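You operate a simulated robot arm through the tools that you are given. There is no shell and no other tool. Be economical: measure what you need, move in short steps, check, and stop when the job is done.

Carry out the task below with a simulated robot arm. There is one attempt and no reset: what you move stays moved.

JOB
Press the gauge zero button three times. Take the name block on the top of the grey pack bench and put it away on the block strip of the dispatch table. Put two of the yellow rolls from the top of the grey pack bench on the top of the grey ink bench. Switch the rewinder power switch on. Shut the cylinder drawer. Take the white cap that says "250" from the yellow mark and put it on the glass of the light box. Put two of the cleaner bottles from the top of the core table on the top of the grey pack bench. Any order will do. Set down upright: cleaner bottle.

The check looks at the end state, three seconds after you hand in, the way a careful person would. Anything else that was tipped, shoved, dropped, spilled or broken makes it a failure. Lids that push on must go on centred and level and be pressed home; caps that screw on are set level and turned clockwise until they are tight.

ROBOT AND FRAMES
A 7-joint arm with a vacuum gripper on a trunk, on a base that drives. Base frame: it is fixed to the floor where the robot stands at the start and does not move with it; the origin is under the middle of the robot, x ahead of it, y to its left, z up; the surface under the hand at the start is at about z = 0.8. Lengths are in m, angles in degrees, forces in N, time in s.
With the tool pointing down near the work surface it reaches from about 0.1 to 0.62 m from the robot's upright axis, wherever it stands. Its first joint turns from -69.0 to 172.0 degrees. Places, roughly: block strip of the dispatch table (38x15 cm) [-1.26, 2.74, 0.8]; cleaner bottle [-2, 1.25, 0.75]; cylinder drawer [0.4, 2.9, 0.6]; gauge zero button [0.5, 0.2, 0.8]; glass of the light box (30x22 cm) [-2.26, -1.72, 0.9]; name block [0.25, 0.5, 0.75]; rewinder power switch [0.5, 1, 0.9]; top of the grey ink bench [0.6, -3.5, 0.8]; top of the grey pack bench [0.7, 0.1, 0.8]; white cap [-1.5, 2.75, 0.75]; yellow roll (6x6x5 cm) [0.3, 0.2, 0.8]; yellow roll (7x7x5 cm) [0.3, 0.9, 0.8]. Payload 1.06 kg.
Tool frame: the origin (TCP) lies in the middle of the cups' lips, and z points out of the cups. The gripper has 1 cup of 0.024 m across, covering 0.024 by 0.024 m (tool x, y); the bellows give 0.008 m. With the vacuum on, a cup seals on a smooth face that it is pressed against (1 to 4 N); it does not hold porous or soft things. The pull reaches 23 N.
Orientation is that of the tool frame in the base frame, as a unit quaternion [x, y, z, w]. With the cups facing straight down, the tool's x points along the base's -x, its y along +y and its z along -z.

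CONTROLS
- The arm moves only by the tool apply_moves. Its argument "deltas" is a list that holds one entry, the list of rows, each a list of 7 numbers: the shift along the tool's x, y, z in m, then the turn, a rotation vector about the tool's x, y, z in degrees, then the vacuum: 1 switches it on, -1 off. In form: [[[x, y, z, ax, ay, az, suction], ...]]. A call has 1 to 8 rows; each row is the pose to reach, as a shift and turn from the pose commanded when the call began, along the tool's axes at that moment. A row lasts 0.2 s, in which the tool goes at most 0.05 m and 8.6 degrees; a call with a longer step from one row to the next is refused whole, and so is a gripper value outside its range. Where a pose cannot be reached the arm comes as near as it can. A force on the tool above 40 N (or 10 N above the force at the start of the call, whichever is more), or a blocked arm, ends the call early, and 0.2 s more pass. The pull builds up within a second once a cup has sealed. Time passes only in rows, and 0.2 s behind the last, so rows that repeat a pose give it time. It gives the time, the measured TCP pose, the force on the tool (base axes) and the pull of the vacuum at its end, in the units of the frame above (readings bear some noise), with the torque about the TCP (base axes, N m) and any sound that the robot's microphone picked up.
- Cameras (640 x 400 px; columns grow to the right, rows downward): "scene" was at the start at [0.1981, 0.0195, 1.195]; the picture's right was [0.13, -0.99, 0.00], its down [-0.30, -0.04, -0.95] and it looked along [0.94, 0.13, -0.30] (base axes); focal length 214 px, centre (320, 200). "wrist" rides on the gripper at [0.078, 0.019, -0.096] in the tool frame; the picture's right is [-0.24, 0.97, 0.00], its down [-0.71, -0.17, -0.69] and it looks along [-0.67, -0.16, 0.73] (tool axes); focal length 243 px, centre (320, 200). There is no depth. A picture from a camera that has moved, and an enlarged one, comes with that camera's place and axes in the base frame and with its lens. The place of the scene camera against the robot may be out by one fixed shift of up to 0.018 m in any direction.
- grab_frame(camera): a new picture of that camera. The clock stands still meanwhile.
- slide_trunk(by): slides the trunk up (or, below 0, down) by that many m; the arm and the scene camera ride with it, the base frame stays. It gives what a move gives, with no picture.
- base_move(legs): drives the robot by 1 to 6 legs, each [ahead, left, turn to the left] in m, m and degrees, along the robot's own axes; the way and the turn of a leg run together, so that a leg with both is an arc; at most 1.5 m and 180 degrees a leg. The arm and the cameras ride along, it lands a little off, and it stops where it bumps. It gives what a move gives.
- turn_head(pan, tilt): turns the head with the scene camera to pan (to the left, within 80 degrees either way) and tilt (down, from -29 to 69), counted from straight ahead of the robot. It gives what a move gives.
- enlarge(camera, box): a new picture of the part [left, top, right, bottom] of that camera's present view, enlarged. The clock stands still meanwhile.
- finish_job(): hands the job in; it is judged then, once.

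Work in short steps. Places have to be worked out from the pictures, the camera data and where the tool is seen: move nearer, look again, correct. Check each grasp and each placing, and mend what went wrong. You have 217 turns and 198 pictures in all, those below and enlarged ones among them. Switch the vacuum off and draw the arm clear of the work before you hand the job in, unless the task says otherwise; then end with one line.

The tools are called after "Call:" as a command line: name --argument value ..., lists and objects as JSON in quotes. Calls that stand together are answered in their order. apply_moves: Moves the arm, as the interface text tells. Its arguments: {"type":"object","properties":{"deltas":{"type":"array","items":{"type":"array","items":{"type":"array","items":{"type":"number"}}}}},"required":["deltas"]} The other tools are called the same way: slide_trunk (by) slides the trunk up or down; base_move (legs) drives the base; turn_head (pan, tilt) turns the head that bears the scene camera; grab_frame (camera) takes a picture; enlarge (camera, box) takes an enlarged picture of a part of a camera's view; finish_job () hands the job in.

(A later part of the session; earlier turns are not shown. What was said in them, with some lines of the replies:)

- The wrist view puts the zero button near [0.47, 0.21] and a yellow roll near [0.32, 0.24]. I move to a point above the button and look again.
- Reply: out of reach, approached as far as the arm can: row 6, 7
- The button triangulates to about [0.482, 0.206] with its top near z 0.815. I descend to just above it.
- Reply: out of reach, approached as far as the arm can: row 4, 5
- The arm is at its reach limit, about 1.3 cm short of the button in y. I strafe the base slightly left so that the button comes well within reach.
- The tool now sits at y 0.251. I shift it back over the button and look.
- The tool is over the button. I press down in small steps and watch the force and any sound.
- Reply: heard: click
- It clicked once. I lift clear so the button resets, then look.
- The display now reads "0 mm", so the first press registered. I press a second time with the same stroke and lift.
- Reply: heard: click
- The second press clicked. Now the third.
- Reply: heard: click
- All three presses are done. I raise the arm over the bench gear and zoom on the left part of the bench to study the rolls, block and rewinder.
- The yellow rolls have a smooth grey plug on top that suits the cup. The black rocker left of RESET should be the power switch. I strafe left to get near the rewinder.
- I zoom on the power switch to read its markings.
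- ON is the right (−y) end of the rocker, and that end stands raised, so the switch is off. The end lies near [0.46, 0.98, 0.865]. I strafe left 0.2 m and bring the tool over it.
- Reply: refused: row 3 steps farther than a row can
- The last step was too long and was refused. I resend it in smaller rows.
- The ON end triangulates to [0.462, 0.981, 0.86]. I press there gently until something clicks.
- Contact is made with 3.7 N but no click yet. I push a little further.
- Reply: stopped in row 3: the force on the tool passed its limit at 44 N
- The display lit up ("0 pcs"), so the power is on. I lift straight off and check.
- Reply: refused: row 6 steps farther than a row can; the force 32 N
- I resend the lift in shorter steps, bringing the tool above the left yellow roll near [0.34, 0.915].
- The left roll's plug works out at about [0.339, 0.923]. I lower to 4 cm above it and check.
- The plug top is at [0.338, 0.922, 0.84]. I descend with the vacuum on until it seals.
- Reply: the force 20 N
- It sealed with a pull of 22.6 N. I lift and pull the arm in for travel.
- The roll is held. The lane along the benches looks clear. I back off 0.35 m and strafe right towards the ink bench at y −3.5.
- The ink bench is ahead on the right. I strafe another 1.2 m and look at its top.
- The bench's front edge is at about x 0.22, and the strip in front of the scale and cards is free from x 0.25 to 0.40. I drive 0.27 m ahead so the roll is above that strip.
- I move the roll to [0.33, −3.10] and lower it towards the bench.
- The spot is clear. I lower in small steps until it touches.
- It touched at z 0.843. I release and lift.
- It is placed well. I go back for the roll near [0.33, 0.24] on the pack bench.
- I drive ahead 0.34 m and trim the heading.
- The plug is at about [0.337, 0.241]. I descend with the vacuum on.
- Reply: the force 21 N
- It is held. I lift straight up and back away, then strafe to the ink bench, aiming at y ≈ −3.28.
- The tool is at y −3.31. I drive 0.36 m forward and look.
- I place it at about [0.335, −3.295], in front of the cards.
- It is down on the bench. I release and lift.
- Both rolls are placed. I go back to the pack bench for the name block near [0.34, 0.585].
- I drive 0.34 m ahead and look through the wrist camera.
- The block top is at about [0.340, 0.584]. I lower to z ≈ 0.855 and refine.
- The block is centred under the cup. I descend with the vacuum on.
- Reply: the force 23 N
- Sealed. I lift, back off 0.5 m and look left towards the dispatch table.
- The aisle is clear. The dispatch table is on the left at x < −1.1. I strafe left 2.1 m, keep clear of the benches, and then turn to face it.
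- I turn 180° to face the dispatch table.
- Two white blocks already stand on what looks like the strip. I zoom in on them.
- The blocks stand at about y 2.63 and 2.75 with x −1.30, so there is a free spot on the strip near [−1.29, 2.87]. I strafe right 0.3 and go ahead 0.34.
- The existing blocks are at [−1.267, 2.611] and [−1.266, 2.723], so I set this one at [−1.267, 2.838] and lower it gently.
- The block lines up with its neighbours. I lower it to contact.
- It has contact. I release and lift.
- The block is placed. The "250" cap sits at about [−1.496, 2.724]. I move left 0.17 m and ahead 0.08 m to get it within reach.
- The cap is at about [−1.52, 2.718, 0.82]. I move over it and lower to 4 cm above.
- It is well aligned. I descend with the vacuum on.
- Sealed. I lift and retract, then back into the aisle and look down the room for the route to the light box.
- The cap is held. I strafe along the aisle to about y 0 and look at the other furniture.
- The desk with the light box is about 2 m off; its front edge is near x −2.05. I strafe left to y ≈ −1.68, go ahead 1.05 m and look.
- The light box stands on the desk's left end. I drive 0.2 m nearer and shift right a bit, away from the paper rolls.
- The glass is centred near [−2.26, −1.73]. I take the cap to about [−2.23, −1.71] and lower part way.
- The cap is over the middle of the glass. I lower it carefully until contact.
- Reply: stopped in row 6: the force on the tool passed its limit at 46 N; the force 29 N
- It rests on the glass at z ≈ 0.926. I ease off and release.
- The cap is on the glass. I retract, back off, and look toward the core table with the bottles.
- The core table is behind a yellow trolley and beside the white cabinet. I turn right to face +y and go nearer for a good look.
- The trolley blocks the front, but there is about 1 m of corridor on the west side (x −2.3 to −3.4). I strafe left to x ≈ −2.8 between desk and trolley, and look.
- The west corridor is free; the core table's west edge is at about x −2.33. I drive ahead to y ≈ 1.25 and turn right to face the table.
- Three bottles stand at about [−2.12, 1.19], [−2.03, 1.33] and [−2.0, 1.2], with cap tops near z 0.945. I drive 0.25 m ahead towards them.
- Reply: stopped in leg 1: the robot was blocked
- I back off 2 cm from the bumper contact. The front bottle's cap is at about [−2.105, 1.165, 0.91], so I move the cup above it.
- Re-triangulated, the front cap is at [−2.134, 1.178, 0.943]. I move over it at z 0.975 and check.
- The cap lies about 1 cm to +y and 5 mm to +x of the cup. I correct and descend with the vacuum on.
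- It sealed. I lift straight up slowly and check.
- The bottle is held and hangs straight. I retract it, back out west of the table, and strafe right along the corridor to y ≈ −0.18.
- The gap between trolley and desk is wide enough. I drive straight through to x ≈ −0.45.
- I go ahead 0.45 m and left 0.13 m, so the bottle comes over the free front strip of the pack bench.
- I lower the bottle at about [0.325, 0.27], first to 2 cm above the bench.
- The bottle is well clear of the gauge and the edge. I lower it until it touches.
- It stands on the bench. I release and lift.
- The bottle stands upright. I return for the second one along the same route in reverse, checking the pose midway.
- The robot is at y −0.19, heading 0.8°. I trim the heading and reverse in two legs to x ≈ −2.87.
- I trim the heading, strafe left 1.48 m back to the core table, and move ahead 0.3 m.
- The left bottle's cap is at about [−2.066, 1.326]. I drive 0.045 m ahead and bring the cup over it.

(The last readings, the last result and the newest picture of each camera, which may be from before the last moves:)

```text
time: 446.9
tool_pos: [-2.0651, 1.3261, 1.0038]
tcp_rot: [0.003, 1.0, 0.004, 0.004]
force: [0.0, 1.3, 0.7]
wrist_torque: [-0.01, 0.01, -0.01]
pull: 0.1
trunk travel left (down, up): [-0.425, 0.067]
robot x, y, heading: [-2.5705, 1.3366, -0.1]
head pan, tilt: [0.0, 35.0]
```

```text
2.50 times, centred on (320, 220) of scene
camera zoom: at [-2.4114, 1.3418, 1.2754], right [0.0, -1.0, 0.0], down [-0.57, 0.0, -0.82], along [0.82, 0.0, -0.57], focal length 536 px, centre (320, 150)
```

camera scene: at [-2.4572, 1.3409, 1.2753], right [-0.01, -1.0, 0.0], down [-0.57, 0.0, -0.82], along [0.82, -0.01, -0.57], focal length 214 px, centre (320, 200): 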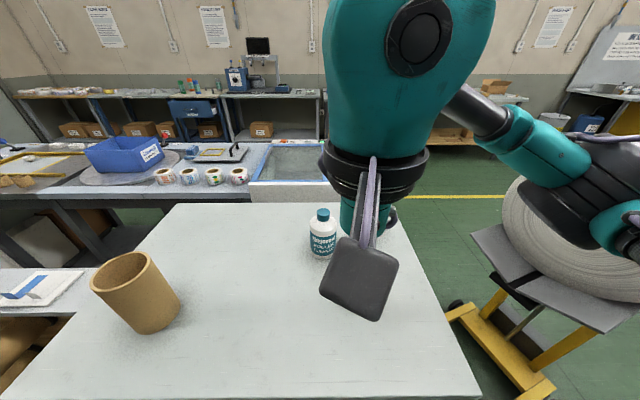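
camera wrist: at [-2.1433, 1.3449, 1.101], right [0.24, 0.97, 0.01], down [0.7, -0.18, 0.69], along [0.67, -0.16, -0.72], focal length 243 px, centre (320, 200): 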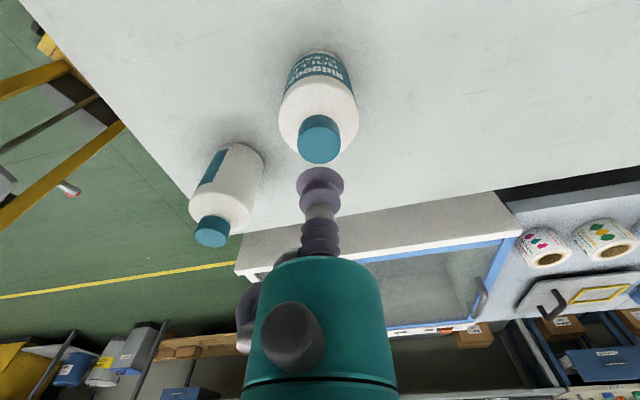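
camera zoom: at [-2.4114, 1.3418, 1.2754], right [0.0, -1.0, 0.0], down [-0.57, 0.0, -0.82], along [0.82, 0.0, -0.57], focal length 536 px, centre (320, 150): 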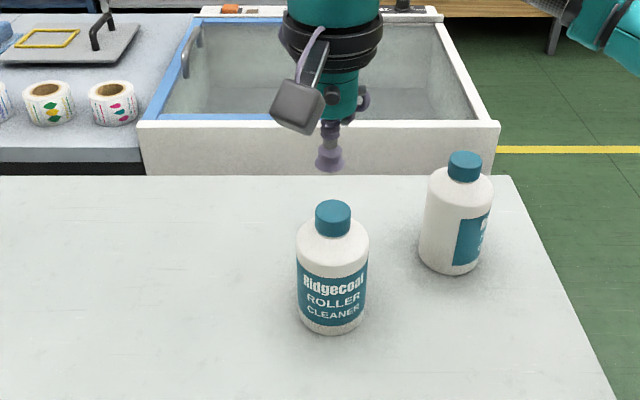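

The cap is at roughly [−2.055, 1.322]. I lower to z 0.972 with a small correction and recheck.

Call:
apply_moves --deltas '[[[-0.009, -0.004, 0.015, 0, 0, 0, -1], [-0.009, -0.004, 0.03, 0, 0, 0, -1], [-0.009, -0.004, 0.032, 0, 0, 0, -1]]]'

Call:
enlarge --camera "wrist" --box '[220, 40, 420, 240]'

Call:
enlarge --camera "scene" --box '[270, 160, 370, 260]'

```text
time: 447.7
tool_pos: [-2.0587, 1.3237, 0.9721]
tcp_rot: [0.003, 1.0, 0.004, 0.004]
force: [-0.2, 0.2, 0.6]
wrist_torque: [0.04, 0.01, -0.01]
pull: 0.1
trunk travel left (down, up): [-0.425, 0.067]
robot x, y, heading: [-2.5699, 1.3323, -0.1]
head pan, tilt: [0.0, 35.0]
```

```text
2.00 times, centred on (320, 140) of wrist
camera zoom: at [-2.1362, 1.3424, 1.0678], right [0.24, 0.97, 0.01], down [0.7, -0.18, 0.69], along [0.67, -0.16, -0.72], focal length 485 px, centre (320, 320)
```

zoom: 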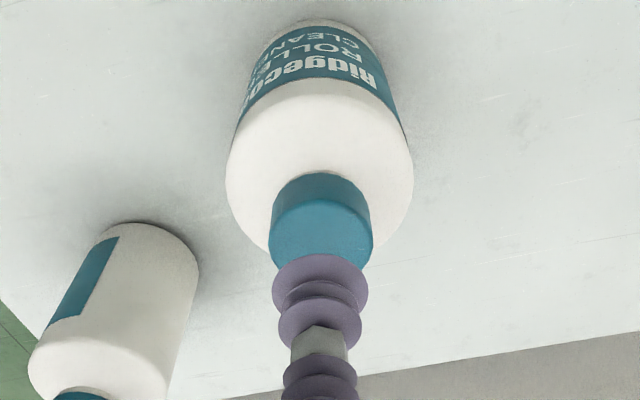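

```text
4.00 times, centred on (320, 210) of scene
camera zoom: at [-2.4118, 1.3417, 1.2754], right [0.0, -1.0, 0.0], down [-0.57, 0.0, -0.82], along [0.82, 0.0, -0.57], focal length 858 px, centre (320, 160)
```

zoom: 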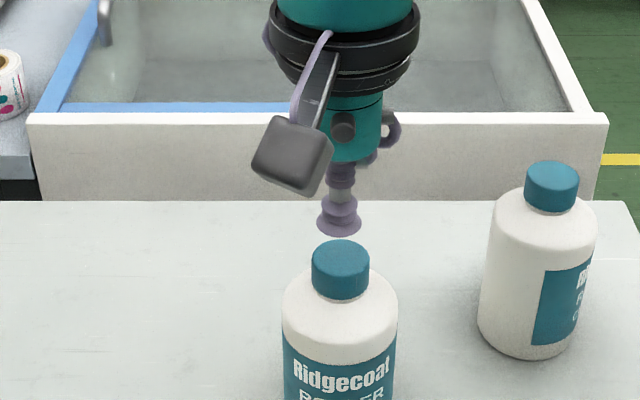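

It is aligned to within 4 mm. I make the fine shift and descend with the vacuum on.

Call:
apply_moves --deltas '[[[-0.004, 0, 0.01, 0, 0, 0, 1], [-0.004, 0, 0.02, 0, 0, 0, 1], [-0.004, 0, 0.026, 0, 0, 0, 1], [-0.004, 0, 0.03, 0, 0, 0, 1], [-0.004, 0, 0.031, 0, 0, 0, 1], [-0.004, 0, 0.031, 0, 0, 0, 1]]]'

```text
time: 449.1
tool_pos: [-2.0543, 1.3249, 0.9427]
tcp_rot: [0.002, 1.0, 0.003, 0.004]
force: [0.8, 0.7, 0.1]
wrist_torque: [0.04, 0.0, -0.03]
pull: 22.8
trunk travel left (down, up): [-0.425, 0.067]
robot x, y, heading: [-2.5724, 1.3343, -0.3]
head pan, tilt: [0.0, 35.0]
```

Sealed. I lift straight up and then retract.

Call:
apply_moves --deltas '[[[0, 0, -0.015, 0, 0, 0, 1], [0, 0, -0.05, 0, 0, 0, 1], [0, 0, -0.09, 0, 0, 0, 1], [0, 0, -0.13, 0, 0, 0, 1], [0.04, 0, -0.15, 0, 0, 0, 1], [0.08, 0, -0.15, 0, 0, 0, 1], [0.12, 0, -0.15, 0, 0, 0, 1], [0.16, 0, -0.15, 0, 0, 0, 1]]]'

Call:
apply_moves --deltas '[[[0.03, -0.01, 0, 0, 0, 0, 1], [0.06, -0.02, 0, 0, 0, 0, 1], [0.06, -0.03, 0, 0, 0, 0, 1]]]'

Call:
base_move --legs '[[-0.32, 0, 0], [0, -1.5, 0]]'

Call:
grab_frame --camera "scene"

```text
time: 450.9
tool_pos: [-2.2169, 1.324, 1.0909]
tcp_rot: [0.004, 1.0, 0.003, 0.005]
force: [-0.3, 0.8, -4.3]
wrist_torque: [-0.01, 0.04, -0.01]
pull: 22.9
trunk travel left (down, up): [-0.425, 0.067]
robot x, y, heading: [-2.5704, 1.3355, 0.1]
head pan, tilt: [0.0, 35.0]
```

```text
time: 451.7
tool_pos: [-2.2775, 1.2956, 1.0915]
tcp_rot: [0.003, 1.0, 0.004, 0.004]
force: [0.7, 0.2, -3.4]
wrist_torque: [0.0, 0.03, 0.03]
pull: 23.0
trunk travel left (down, up): [-0.425, 0.067]
robot x, y, heading: [-2.5709, 1.3389, -0.2]
head pan, tilt: [0.0, 35.0]
```

```text
time: 466.6
tool_pos: [-2.6123, -0.1903, 1.0906]
tcp_rot: [0.012, 1.0, 0.003, 0.003]
force: [0.5, -0.9, -4.1]
wrist_torque: [0.05, 0.0, 0.01]
pull: 22.2
trunk travel left (down, up): [-0.425, 0.067]
robot x, y, heading: [-2.9066, -0.1488, -1.1]
head pan, tilt: [0.0, 35.0]
```

```text
98 pictures are left
camera scene: at [-2.747, -0.1434, 1.2754], right [-0.02, -1.0, 0.0], down [-0.57, 0.01, -0.82], along [0.82, -0.02, -0.57], focal length 214 px, centre (320, 200)
```

scene: 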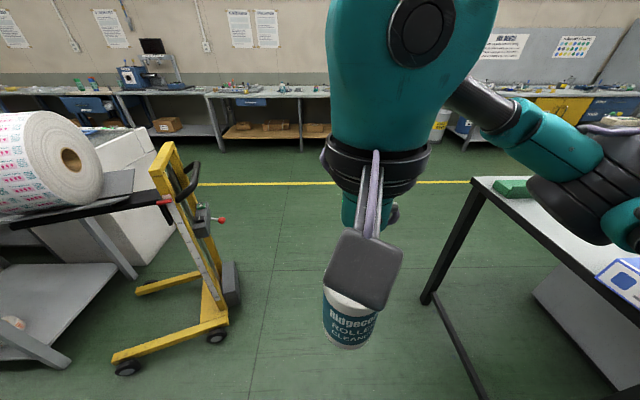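

The bottle is held. I trim the heading, drive through the gap, and then strafe left to y ≈ 0.52.

Call:
base_move --legs '[[0, 0, 1.1], [1.2, 0, 0], [1.2, 0, 0], [0, 0.66, 0]]'

```text
time: 485.0
tool_pos: [-0.1452, 0.5271, 1.0913]
tcp_rot: [-0.002, 1.0, 0.004, 0.004]
force: [-0.5, 0.9, -3.8]
wrist_torque: [0.01, 0.02, 0.02]
pull: 22.2
trunk travel left (down, up): [-0.425, 0.067]
robot x, y, heading: [-0.4404, 0.5598, 0.6]
head pan, tilt: [0.0, 35.0]
```

I drive 0.38 m ahead and look.

Call:
base_move --legs '[[0.38, -0.02, -0.6]]'

Call:
grab_frame --camera "wrist"

Call:
grab_frame --camera "scene"

```text
time: 487.3
tool_pos: [0.225, 0.5077, 1.0904]
tcp_rot: [0.001, 1.0, 0.004, 0.004]
force: [1.0, -0.3, -3.9]
wrist_torque: [0.0, 0.01, 0.04]
pull: 22.7
trunk travel left (down, up): [-0.425, 0.067]
robot x, y, heading: [-0.0709, 0.5454, 0.3]
head pan, tilt: [0.0, 35.0]
```

```text
97 pictures are left
camera wrist: at [0.1471, 0.5254, 1.1868], right [0.24, 0.97, 0.01], down [0.7, -0.18, 0.69], along [0.67, -0.16, -0.72], focal length 243 px, centre (320, 200)
```

wrist: 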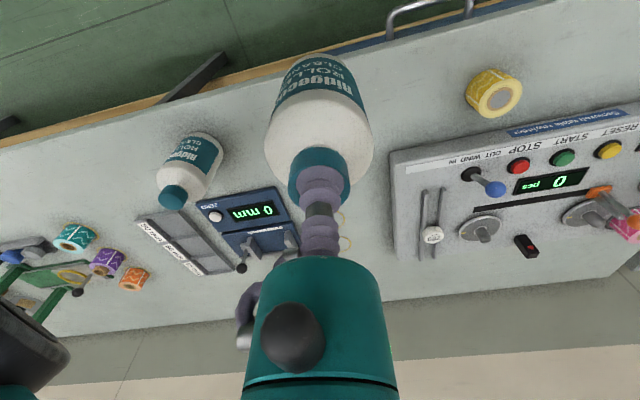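

```text
96 pictures are left
camera scene: at [0.0901, 0.5515, 1.2753], right [0.0, -1.0, 0.0], down [-0.57, 0.0, -0.82], along [0.82, 0.0, -0.57], focal length 214 px, centre (320, 200)
```

scene: 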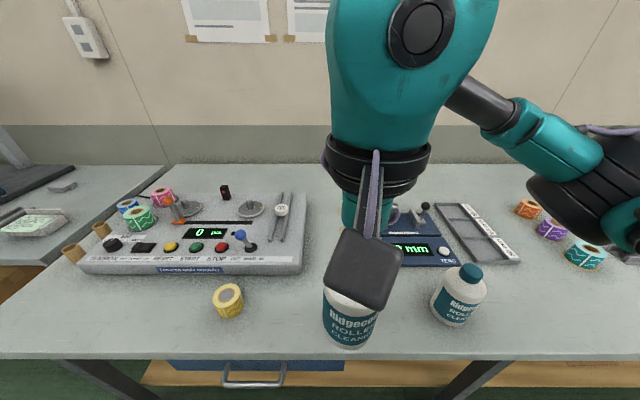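

Clear space at [0.325, 0.507]. I lower the bottle there down to contact (about z 0.941).

Call:
apply_moves --deltas '[[[-0.035, 0, 0.02, 0, 0, 0, 1], [-0.07, 0, 0.05, 0, 0, 0, 1], [-0.1, 0, 0.08, 0, 0, 0, 1], [-0.1, 0, 0.115, 0, 0, 0, 1], [-0.1, 0, 0.137, 0, 0, 0, 1], [-0.1, 0, 0.144, 0, 0, 0, 1], [-0.1, 0, 0.149, 0, 0, 0, 1], [-0.1, 0, 0.151, 0, 0, 0, 1]]]'

```text
time: 489.1
tool_pos: [0.3259, 0.5067, 0.9415]
tcp_rot: [0.001, 1.0, 0.003, 0.005]
force: [-0.4, 0.1, -3.8]
wrist_torque: [0.0, 0.01, 0.0]
pull: 23.1
trunk travel left (down, up): [-0.425, 0.067]
robot x, y, heading: [-0.0677, 0.5454, -0.0]
head pan, tilt: [0.0, 35.0]
```

It is still hanging (−3.8 N). I go a few mm lower.

Call:
apply_moves --deltas '[[[0, 0, 0.002, 0, 0, 0, 1], [0, 0, 0.004, 0, 0, 0, 1], [0, 0, 0.004, 0, 0, 0, 1]]]'

```text
time: 489.9
tool_pos: [0.3249, 0.508, 0.9365]
tcp_rot: [0.0, 1.0, 0.003, 0.005]
force: [2.0, 2.9, 16.6]
wrist_torque: [-0.09, 0.07, 0.03]
pull: 23.1
trunk travel left (down, up): [-0.425, 0.067]
robot x, y, heading: [-0.0744, 0.5441, -0.0]
head pan, tilt: [0.0, 35.0]
```

Now it stands. I release and lift.

Call:
apply_moves --deltas '[[[0, 0, -0.001, 0, 0, 0, -1], [0, 0, -0.002, 0, 0, 0, -1], [0, 0, -0.002, 0, 0, 0, -1], [0, 0, -0.002, 0, 0, 0, -1], [0, 0, -0.002, 0, 0, 0, -1], [0, 0, -0.012, 0, 0, 0, -1], [0, 0, -0.05, 0, 0, 0, -1], [0, 0, -0.1, 0, 0, 0, -1]]]'

Call:
grab_frame --camera "wrist"

Call:
apply_moves --deltas '[[[0.03, 0, -0.02, 0, 0, 0, -1], [0.06, 0, -0.04, 0, 0, 0, -1], [0.1, 0, -0.05, 0, 0, 0, -1]]]'

Call:
base_move --legs '[[-0.5, 0, 0]]'

Call:
grab_frame --camera "scene"

```text
time: 491.7
tool_pos: [0.3252, 0.5083, 1.0328]
tcp_rot: [0.001, 1.0, 0.002, 0.004]
force: [0.8, 0.6, 0.1]
wrist_torque: [0.01, 0.01, -0.01]
pull: 0.2
trunk travel left (down, up): [-0.425, 0.067]
robot x, y, heading: [-0.0666, 0.5403, 0.2]
head pan, tilt: [0.0, 35.0]
```

```text
95 pictures are left
camera wrist: at [0.2474, 0.5274, 1.1284], right [0.24, 0.97, 0.01], down [0.7, -0.18, 0.69], along [0.67, -0.16, -0.72], focal length 243 px, centre (320, 200)
```

wrist: 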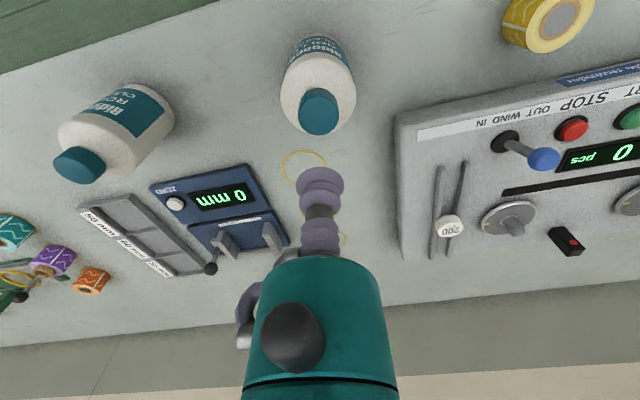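

```text
time: 492.5
tool_pos: [0.2215, 0.505, 1.0853]
tcp_rot: [0.0, 1.0, 0.003, 0.005]
force: [1.2, -0.2, 0.1]
wrist_torque: [0.02, 0.04, 0.0]
pull: 0.0
trunk travel left (down, up): [-0.425, 0.067]
robot x, y, heading: [-0.0693, 0.5433, 0.0]
head pan, tilt: [0.0, 35.0]
```

```text
time: 495.5
tool_pos: [-0.2762, 0.5036, 1.0848]
tcp_rot: [0.004, 1.0, 0.003, 0.005]
force: [0.7, 0.2, -0.3]
wrist_torque: [0.04, 0.02, 0.0]
pull: 0.0
trunk travel left (down, up): [-0.425, 0.067]
robot x, y, heading: [-0.5681, 0.5469, -0.1]
head pan, tilt: [0.0, 35.0]
```

```text
94 pictures are left
camera scene: at [-0.4098, 0.5509, 1.2755], right [0.0, -1.0, 0.0], down [-0.57, 0.0, -0.82], along [0.82, 0.0, -0.57], focal length 214 px, centre (320, 200)
```

scene: 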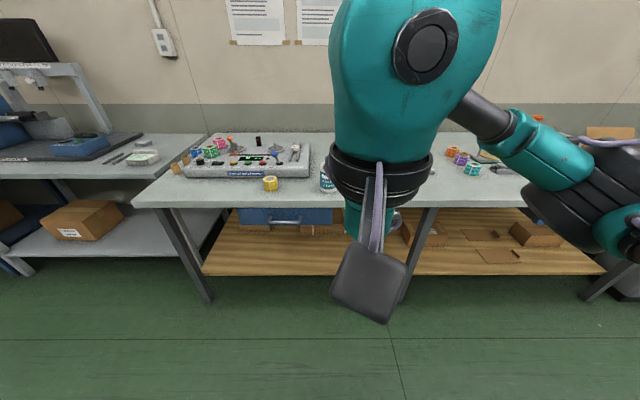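

Both bottles stand upright. Now the drawer near [0.4, 2.9, 0.6]: I strafe left to y ≈ 2.5 at this distance and look ahead-left.

Call:
base_move --legs '[[0, 1.5, 0], [0, 0.4, 0]]'

Call:
turn_head --pan 45 --tilt 35

Call:
grab_frame --camera "scene"

Call:
grab_frame --camera "wrist"

```text
time: 512.6
tool_pos: [-0.25, 2.4206, 1.0856]
tcp_rot: [0.011, 1.0, 0.003, 0.004]
force: [0.9, 0.1, 0.3]
wrist_torque: [0.01, 0.02, 0.05]
pull: 0.2
trunk travel left (down, up): [-0.425, 0.067]
robot x, y, heading: [-0.542, 2.4639, -0.7]
head pan, tilt: [0.0, 35.0]
```

```text
time: 513.7
tool_pos: [-0.2504, 2.4196, 1.0851]
tcp_rot: [0.01, 1.0, 0.004, 0.005]
force: [0.3, -0.6, -0.5]
wrist_torque: [-0.02, -0.01, 0.0]
pull: 0.0
trunk travel left (down, up): [-0.425, 0.067]
robot x, y, heading: [-0.5409, 2.4617, -1.1]
head pan, tilt: [45.0, 35.0]
```

```text
93 pictures are left
camera scene: at [-0.4068, 2.5319, 1.2754], right [0.69, -0.72, 0.0], down [-0.41, -0.4, -0.82], along [0.59, 0.57, -0.57], focal length 214 px, centre (320, 200)
```

scene: 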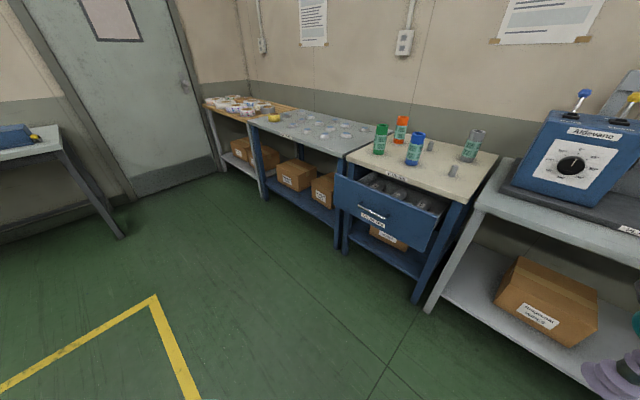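

```text
92 pictures are left
camera wrist: at [-0.327, 2.4394, 1.1807], right [0.26, 0.97, 0.01], down [0.7, -0.19, 0.69], along [0.67, -0.17, -0.72], focal length 243 px, centre (320, 200)
```

wrist: 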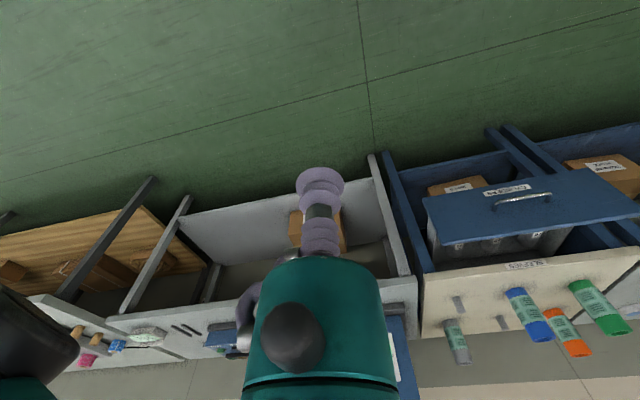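

The drawer's front stands at about x 0.265, and the table edge is near x 0.45, so it is about 18 cm open. I strafe left to centre on it and look straight at it.

Call:
base_move --legs '[[0, 0.35, 1.0]]'

Call:
turn_head --pan 15 --tilt 40

Call:
grab_frame --camera "scene"

Call:
grab_frame --camera "wrist"

```text
time: 517.4
tool_pos: [-0.2457, 2.7769, 1.084]
tcp_rot: [0.003, 1.0, 0.003, 0.004]
force: [0.3, 0.0, 0.7]
wrist_torque: [0.02, 0.01, 0.02]
pull: 0.1
trunk travel left (down, up): [-0.425, 0.067]
robot x, y, heading: [-0.5365, 2.818, 0.1]
head pan, tilt: [45.0, 35.0]
```

```text
time: 518.3
tool_pos: [-0.2459, 2.7761, 1.0848]
tcp_rot: [0.003, 1.0, 0.003, 0.004]
force: [0.1, -0.2, -0.2]
wrist_torque: [0.02, 0.04, -0.02]
pull: 0.0
trunk travel left (down, up): [-0.425, 0.067]
robot x, y, heading: [-0.5375, 2.8169, 0.2]
head pan, tilt: [15.0, 40.0]
```

```text
91 pictures are left
camera scene: at [-0.385, 2.8462, 1.2679], right [0.26, -0.97, 0.0], down [-0.62, -0.17, -0.77], along [0.74, 0.2, -0.64], focal length 214 px, centre (320, 200)
```

scene: 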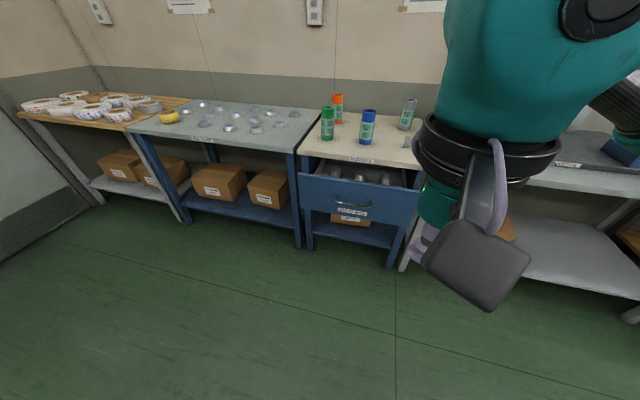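

```text
90 pictures are left
camera wrist: at [-0.3236, 2.7953, 1.1807], right [0.24, 0.97, 0.01], down [0.7, -0.18, 0.69], along [0.67, -0.16, -0.72], focal length 243 px, centre (320, 200)
```

wrist: 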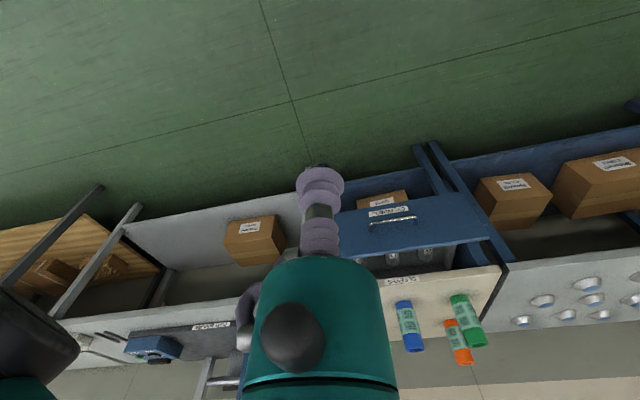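

I zoom on the drawer front to pick the push spot.

Call:
enlarge --camera "scene" --box '[270, 100, 450, 280]'

```text
2.22 times, centred on (360, 190) of scene
camera zoom: at [-0.385, 2.8462, 1.2679], right [0.26, -0.97, 0.0], down [-0.62, -0.17, -0.77], along [0.74, 0.2, -0.64], focal length 477 px, centre (231, 222)
```

zoom: 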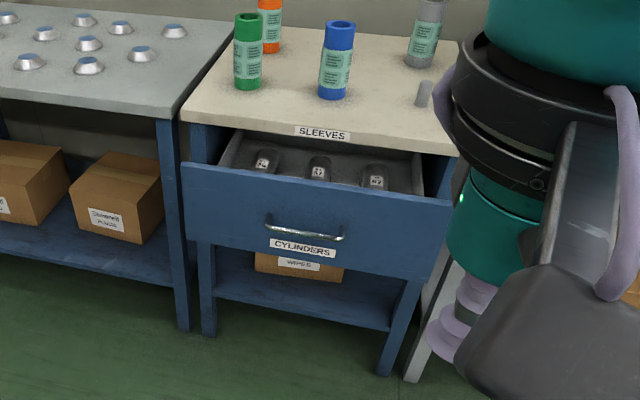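

The face spans about z 0.63–0.80 with the handle at z ≈ 0.71. I will push it with the tool turned forward. First I lower the trunk, then tilt the tool forward while extending.

Call:
slide_trunk --by -0.32

Call:
apply_moves --deltas '[[[-0.03, 0, -0.002, 0, -8.5, 0, -1], [-0.06, 0, -0.009, 0, -17, 0, -1], [-0.088, 0, -0.02, 0, -25.5, 0, -1], [-0.112, 0, -0.035, 0, -34, 0, -1], [-0.135, 0, -0.053, 0, -42.5, 0, -1], [-0.156, 0, -0.074, 0, -51, 0, -1], [-0.173, 0, -0.1, 0, -59.5, 0, -1], [-0.185, 0, -0.125, 0, -68, 0, -1]]]'

Call:
grab_frame --camera "scene"

```text
time: 520.5
tool_pos: [-0.2405, 2.7756, 0.8382]
tcp_rot: [0.007, 1.0, 0.0, 0.0]
force: [13.5, -6.4, -3.7]
wrist_torque: [0.63, 0.98, 0.46]
pull: 0.1
trunk travel left (down, up): [-0.182, 0.311]
robot x, y, heading: [-0.539, 2.8177, -0.1]
head pan, tilt: [15.0, 40.0]
stopped: the force on the tool passed its limit at 78 N (the readings are from after the stop); the commanded pose is now the measured one
```

```text
time: 522.3
tool_pos: [-0.0569, 2.7716, 0.9641]
tcp_rot: [0.005, 0.828, -0.003, 0.561]
force: [0.6, 0.2, 0.0]
wrist_torque: [-0.02, 0.0, 0.0]
pull: 0.0
trunk travel left (down, up): [-0.182, 0.311]
robot x, y, heading: [-0.539, 2.8191, -0.1]
head pan, tilt: [15.0, 40.0]
```

```text
88 pictures are left
camera scene: at [-0.3144, 2.8461, 1.0156], right [0.26, -0.97, 0.0], down [-0.62, -0.17, -0.77], along [0.74, 0.2, -0.64], focal length 214 px, centre (320, 200)
```

scene: 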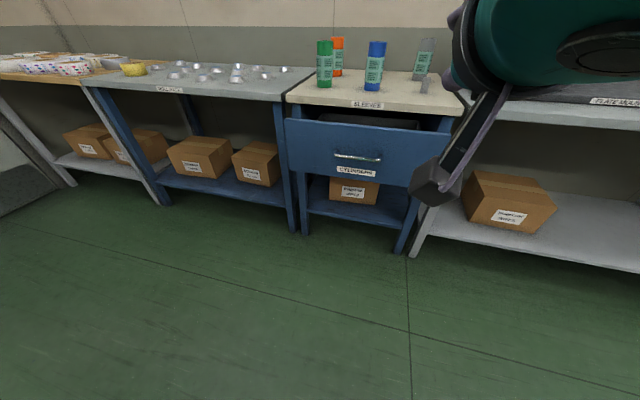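

The trunk drop was stopped by contact, most likely of the tool with the robot's own base; nothing else is near. The tool is now tilted 68° forward. I finish the turn to horizontal and lower it.

Call:
apply_moves --deltas '[[[0, 0, 0, 0, -8, 0, -1], [0, 0, 0, 0, -16, 0, -1], [0, 0, 0, 0, -22, 0, -1]]]'

Call:
apply_moves --deltas '[[[0.03, 0, 0, 0, 0, 0, -1], [0.06, 0, 0, 0, 0, 0, -1], [0.09, 0, 0, 0, 0, 0, -1], [0.12, 0, 0, 0, 0, 0, -1]]]'

Call:
grab_frame --camera "scene"

Call:
grab_frame --camera "wrist"

```text
time: 523.1
tool_pos: [-0.056, 2.7721, 0.9648]
tcp_rot: [0.005, 0.706, -0.004, 0.708]
force: [-0.6, -0.3, 0.2]
wrist_torque: [0.01, 0.0, 0.01]
pull: 0.1
trunk travel left (down, up): [-0.182, 0.311]
robot x, y, heading: [-0.5366, 2.8137, 0.1]
head pan, tilt: [15.0, 40.0]
```

```text
time: 524.1
tool_pos: [-0.0564, 2.7738, 0.8441]
tcp_rot: [0.006, 0.707, -0.004, 0.708]
force: [-0.5, -0.2, -0.3]
wrist_torque: [0.0, 0.01, 0.03]
pull: 0.0
trunk travel left (down, up): [-0.182, 0.311]
robot x, y, heading: [-0.5351, 2.8154, -0.3]
head pan, tilt: [15.0, 40.0]
```

```text
87 pictures are left
camera scene: at [-0.3144, 2.8461, 1.0156], right [0.26, -0.97, 0.0], down [-0.62, -0.17, -0.77], along [0.74, 0.2, -0.64], focal length 214 px, centre (320, 200)
```

scene: 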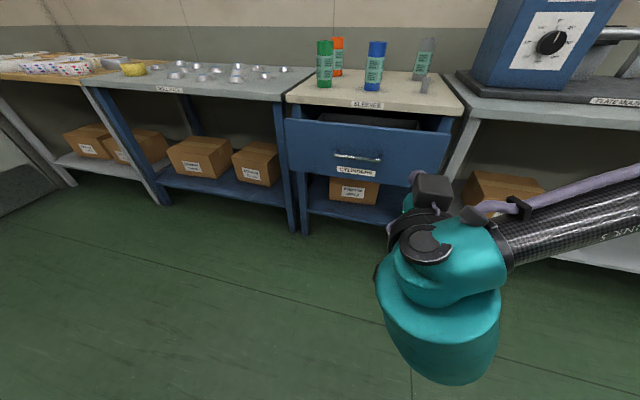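

```text
86 pictures are left
camera wrist: at [-0.1494, 2.7936, 0.7662], right [0.01, 0.97, 0.24], down [-0.69, -0.16, 0.71], along [0.73, -0.17, 0.67], focal length 243 px, centre (320, 200)
```

wrist: 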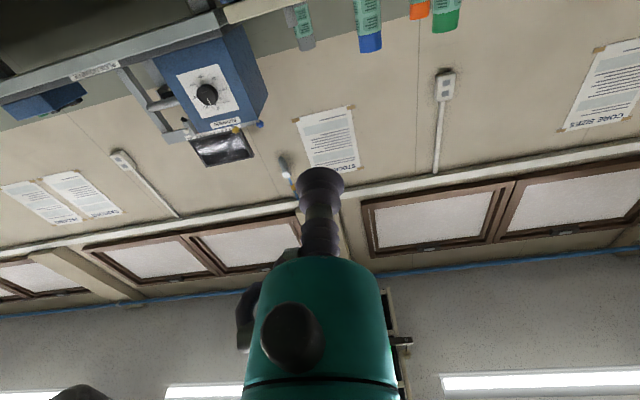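

The tool is horizontal. The face's top edge is at z 0.80 and the handle at z 0.705, so I aim for y ≈ 2.88, z ≈ 0.765. I strafe left 0.1, lower 0.08 and approach.

Call:
base_move --legs '[[0, 0.105, 0], [0.24, 0, 0]]'

Call:
apply_moves --deltas '[[[0.03, 0, 0, 0, 0, 0, -1], [0.06, 0, 0, 0, 0, 0, -1], [0.08, 0, 0, 0, 0, 0, -1]]]'

Call:
turn_head --pan 15 --tilt 35

Call:
grab_frame --camera "scene"

```text
time: 527.0
tool_pos: [0.1828, 2.8729, 0.8439]
tcp_rot: [0.006, 0.707, -0.005, 0.707]
force: [0.5, 0.9, 1.3]
wrist_torque: [0.02, -0.01, -0.03]
pull: 0.0
trunk travel left (down, up): [-0.182, 0.311]
robot x, y, heading: [-0.2999, 2.9155, -0.2]
head pan, tilt: [15.0, 40.0]
```

```text
time: 527.9
tool_pos: [0.182, 2.872, 0.7632]
tcp_rot: [0.007, 0.706, -0.005, 0.708]
force: [-0.3, -0.4, -0.1]
wrist_torque: [0.02, 0.04, -0.02]
pull: 0.0
trunk travel left (down, up): [-0.182, 0.311]
robot x, y, heading: [-0.2992, 2.9192, -0.4]
head pan, tilt: [15.0, 40.0]
```

```text
time: 528.5
tool_pos: [0.182, 2.8726, 0.7636]
tcp_rot: [0.008, 0.707, -0.006, 0.707]
force: [-0.9, 0.2, -0.7]
wrist_torque: [-0.01, 0.01, 0.02]
pull: 0.1
trunk travel left (down, up): [-0.182, 0.311]
robot x, y, heading: [-0.3005, 2.919, -0.4]
head pan, tilt: [15.0, 35.0]
```

```text
85 pictures are left
camera scene: at [-0.0728, 2.9468, 1.0231], right [0.25, -0.97, 0.0], down [-0.56, -0.14, -0.82], along [0.79, 0.21, -0.57], focal length 214 px, centre (320, 200)
```

scene: 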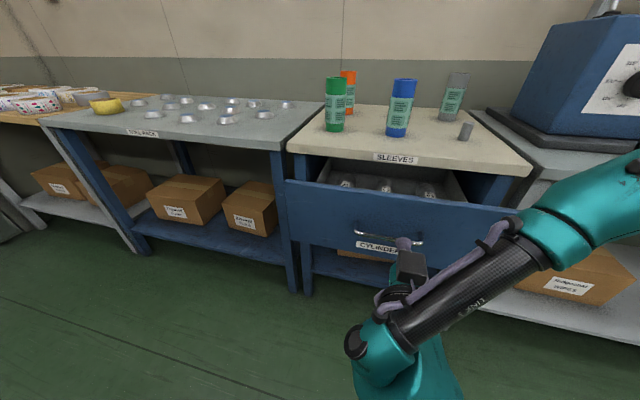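

A straight push will land between the handle and the face's top edge. I advance with the base to make contact.

Call:
base_move --legs '[[0.09, 0, 0]]'

Call:
grab_frame --camera "scene"

```text
time: 529.6
tool_pos: [0.2737, 2.8738, 0.7644]
tcp_rot: [0.006, 0.707, -0.005, 0.707]
force: [0.0, -0.4, -0.1]
wrist_torque: [0.01, -0.02, -0.01]
pull: 0.1
trunk travel left (down, up): [-0.182, 0.311]
robot x, y, heading: [-0.2056, 2.9198, -0.1]
head pan, tilt: [15.0, 35.0]
```

```text
84 pictures are left
camera scene: at [0.0181, 2.9472, 1.0232], right [0.26, -0.97, 0.0], down [-0.55, -0.15, -0.82], along [0.79, 0.21, -0.57], focal length 214 px, centre (320, 200)
```

scene: 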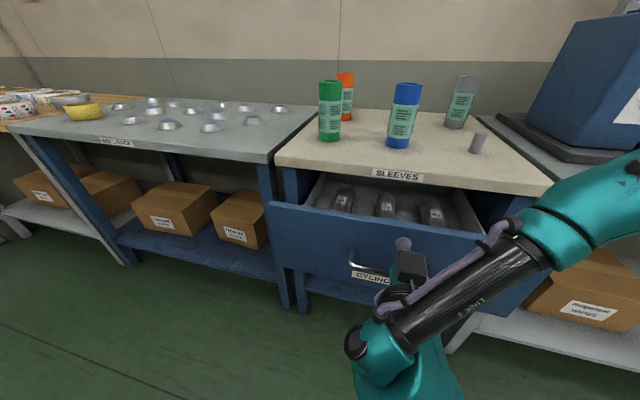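

No contact yet. I keep advancing.

Call:
base_move --legs '[[0.06, 0, 0]]'

Call:
enlarge --camera "scene" --box '[250, 120, 530, 320]'

```text
time: 530.6
tool_pos: [0.334, 2.8724, 0.7636]
tcp_rot: [0.006, 0.707, -0.005, 0.707]
force: [-0.7, -0.1, 1.2]
wrist_torque: [0.01, 0.0, 0.0]
pull: 0.1
trunk travel left (down, up): [-0.182, 0.311]
robot x, y, heading: [-0.1493, 2.9191, -0.2]
head pan, tilt: [15.0, 35.0]
```

```text
2.00 times, centred on (390, 220) of scene
camera zoom: at [0.0775, 2.9469, 1.0231], right [0.26, -0.97, 0.0], down [-0.55, -0.15, -0.82], along [0.79, 0.21, -0.57], focal length 429 px, centre (180, 160)
```

zoom: 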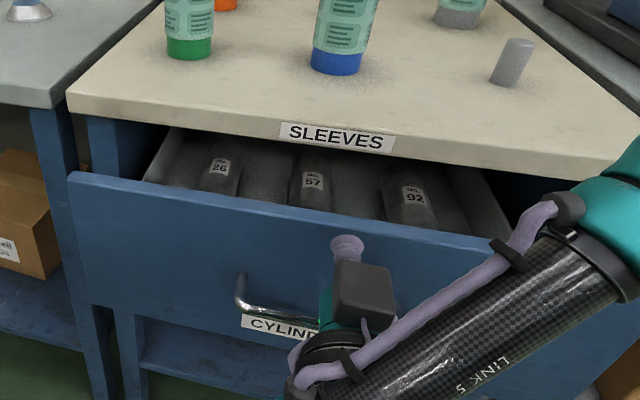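

The cup looks just short of the face, above the handle. I go on.

Call:
base_move --legs '[[0.05, 0, 0]]'

Call:
enlarge --camera "scene" --box '[250, 120, 530, 320]'

```text
time: 531.5
tool_pos: [0.3841, 2.8734, 0.7633]
tcp_rot: [0.006, 0.707, -0.005, 0.707]
force: [0.4, 0.2, 0.1]
wrist_torque: [0.0, 0.0, 0.01]
pull: 0.0
trunk travel left (down, up): [-0.182, 0.311]
robot x, y, heading: [-0.0966, 2.9179, 0.1]
head pan, tilt: [15.0, 35.0]
```

```text
2.00 times, centred on (390, 220) of scene
camera zoom: at [0.1277, 2.9467, 1.0231], right [0.26, -0.97, 0.0], down [-0.55, -0.15, -0.82], along [0.79, 0.21, -0.57], focal length 429 px, centre (180, 160)
```

zoom: 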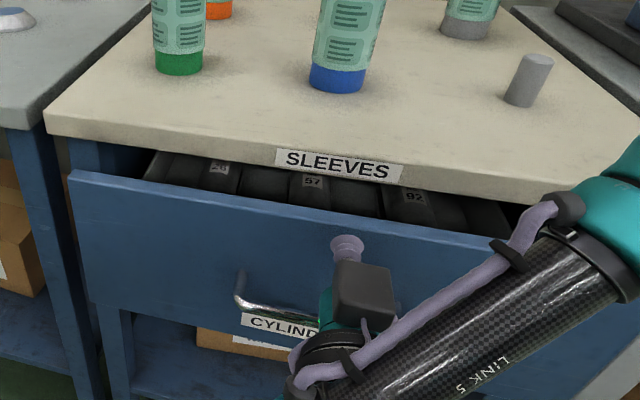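

The drawer is moving in: its front keeps pace with the tool and the gap is shrinking. I push on.

Call:
base_move --legs '[[0.05, 0, 0]]'

Call:
enlarge --camera "scene" --box '[250, 120, 530, 320]'

```text
time: 532.4
tool_pos: [0.4342, 2.8749, 0.7627]
tcp_rot: [0.006, 0.707, -0.005, 0.707]
force: [0.5, -0.5, -0.2]
wrist_torque: [-0.04, -0.01, 0.03]
pull: 0.0
trunk travel left (down, up): [-0.182, 0.311]
robot x, y, heading: [-0.0518, 2.9174, 0.0]
head pan, tilt: [15.0, 35.0]
```

```text
2.00 times, centred on (390, 220) of scene
camera zoom: at [0.1773, 2.9469, 1.0231], right [0.26, -0.97, 0.0], down [-0.55, -0.15, -0.82], along [0.79, 0.21, -0.57], focal length 429 px, centre (180, 160)
```

zoom: 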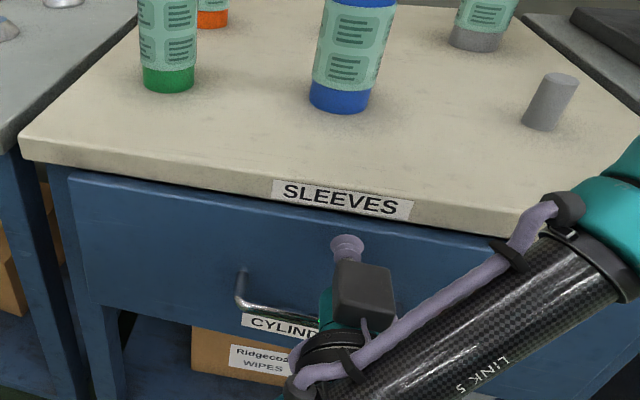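

It is almost shut. I push in small steps until it stops against something.

Call:
base_move --legs '[[0.025, 0, 0]]'

Call:
enlarge --camera "scene" --box '[250, 120, 530, 320]'

```text
time: 533.2
tool_pos: [0.459, 2.8743, 0.7649]
tcp_rot: [0.006, 0.707, -0.005, 0.708]
force: [0.6, 0.6, 0.5]
wrist_torque: [0.01, 0.0, -0.02]
pull: 0.0
trunk travel left (down, up): [-0.182, 0.311]
robot x, y, heading: [-0.0218, 2.9154, -0.2]
head pan, tilt: [15.0, 35.0]
```

```text
2.00 times, centred on (390, 220) of scene
camera zoom: at [0.2026, 2.9469, 1.0231], right [0.26, -0.97, 0.0], down [-0.55, -0.15, -0.82], along [0.79, 0.21, -0.57], focal length 429 px, centre (180, 160)
```

zoom: 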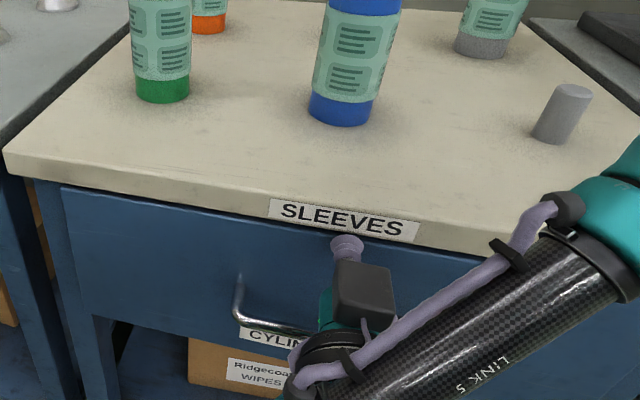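

The drawer looks flush or nearly so. I push gently with the arm to feel for the end stop.

Call:
apply_moves --deltas '[[[0, 0, 0.005, 0, 0, 0, -1], [0, 0, 0.01, 0, 0, 0, -1], [0, 0, 0.015, 0, 0, 0, -1], [0, 0, 0.02, 0, 0, 0, -1]]]'

Call:
enlarge --camera "scene" --box '[250, 120, 530, 320]'

```text
time: 534.2
tool_pos: [0.4755, 2.8728, 0.763]
tcp_rot: [0.004, 0.709, -0.005, 0.705]
force: [-35.7, -1.4, -17.4]
wrist_torque: [-0.05, -0.53, 0.02]
pull: 0.1
trunk travel left (down, up): [-0.182, 0.311]
robot x, y, heading: [-0.0237, 2.9168, -0.2]
head pan, tilt: [15.0, 35.0]
```

```text
2.00 times, centred on (390, 220) of scene
camera zoom: at [0.2002, 2.9467, 1.0234], right [0.26, -0.97, 0.0], down [-0.55, -0.15, -0.82], along [0.79, 0.21, -0.57], focal length 429 px, centre (180, 160)
```

zoom: 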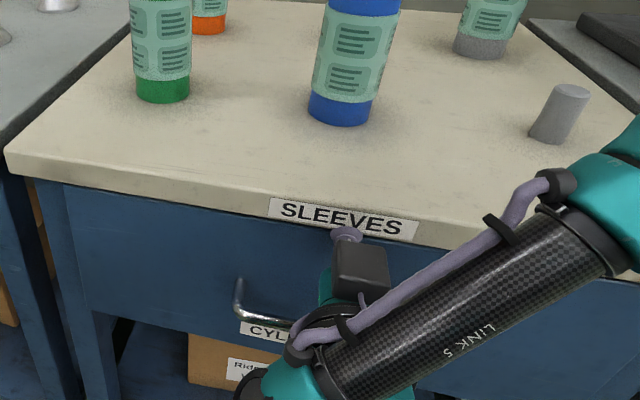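

It met a 36 N end stop, so the drawer is shut. I draw back and check the drawer and the sleeves.

Call:
apply_moves --deltas '[[[0, 0, -0.01, 0, 0, 0, -1], [0, 0, -0.04, 0, 0, 0, -1]]]'

Call:
base_move --legs '[[-0.45, 0, 0]]'

Call:
grab_frame --camera "scene"

Call:
enlarge --camera "scene" --box '[260, 60, 500, 260]'

```text
time: 534.9
tool_pos: [0.4395, 2.874, 0.7658]
tcp_rot: [0.006, 0.705, -0.003, 0.709]
force: [-0.3, -0.5, -0.4]
wrist_torque: [0.01, 0.0, 0.0]
pull: 0.0
trunk travel left (down, up): [-0.182, 0.311]
robot x, y, heading: [-0.0225, 2.9166, -0.0]
head pan, tilt: [15.0, 35.0]
```

```text
time: 537.6
tool_pos: [-0.0138, 2.8716, 0.7656]
tcp_rot: [0.01, 0.706, -0.008, 0.708]
force: [0.2, -0.4, 0.3]
wrist_torque: [0.03, -0.01, 0.0]
pull: 0.0
trunk travel left (down, up): [-0.182, 0.311]
robot x, y, heading: [-0.4726, 2.9205, -0.5]
head pan, tilt: [15.0, 35.0]
```

```text
78 pictures are left
camera scene: at [-0.2497, 2.9478, 1.0232], right [0.25, -0.97, 0.0], down [-0.56, -0.14, -0.82], along [0.79, 0.2, -0.57], focal length 214 px, centre (320, 200)
```

scene: 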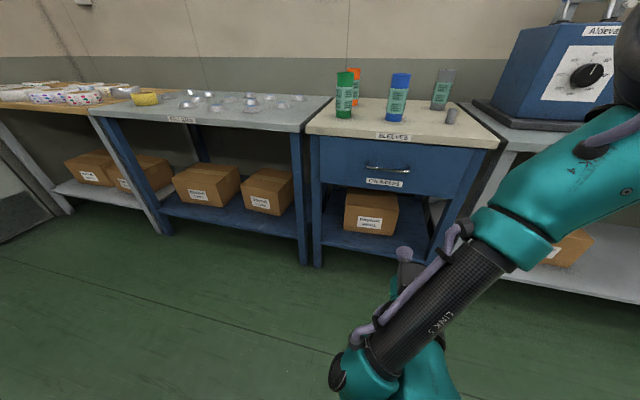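

```text
2.00 times, centred on (380, 160) of scene
camera zoom: at [-0.2497, 2.9478, 1.0232], right [0.25, -0.97, 0.0], down [-0.56, -0.14, -0.82], along [0.79, 0.2, -0.57], focal length 429 px, centre (200, 280)
```

zoom: 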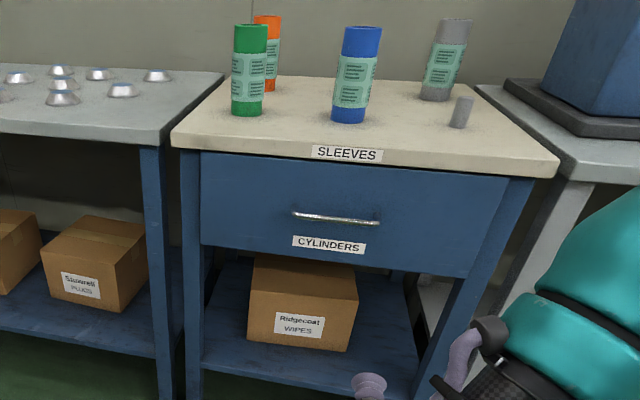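

The drawer is flush and the sleeves are undisturbed. Every part of the job is done, the vacuum is off and the arm is clear, so I hand in.

Call:
finish_job

```text
The job is handed in.
```

The job is handed in, and I saw every item in place: three zero presses, name block on the strip, two rolls on the ink bench, rewinder on, drawer shut, "250" cap on the glass and two cleaner bottles upright on the pack bench.
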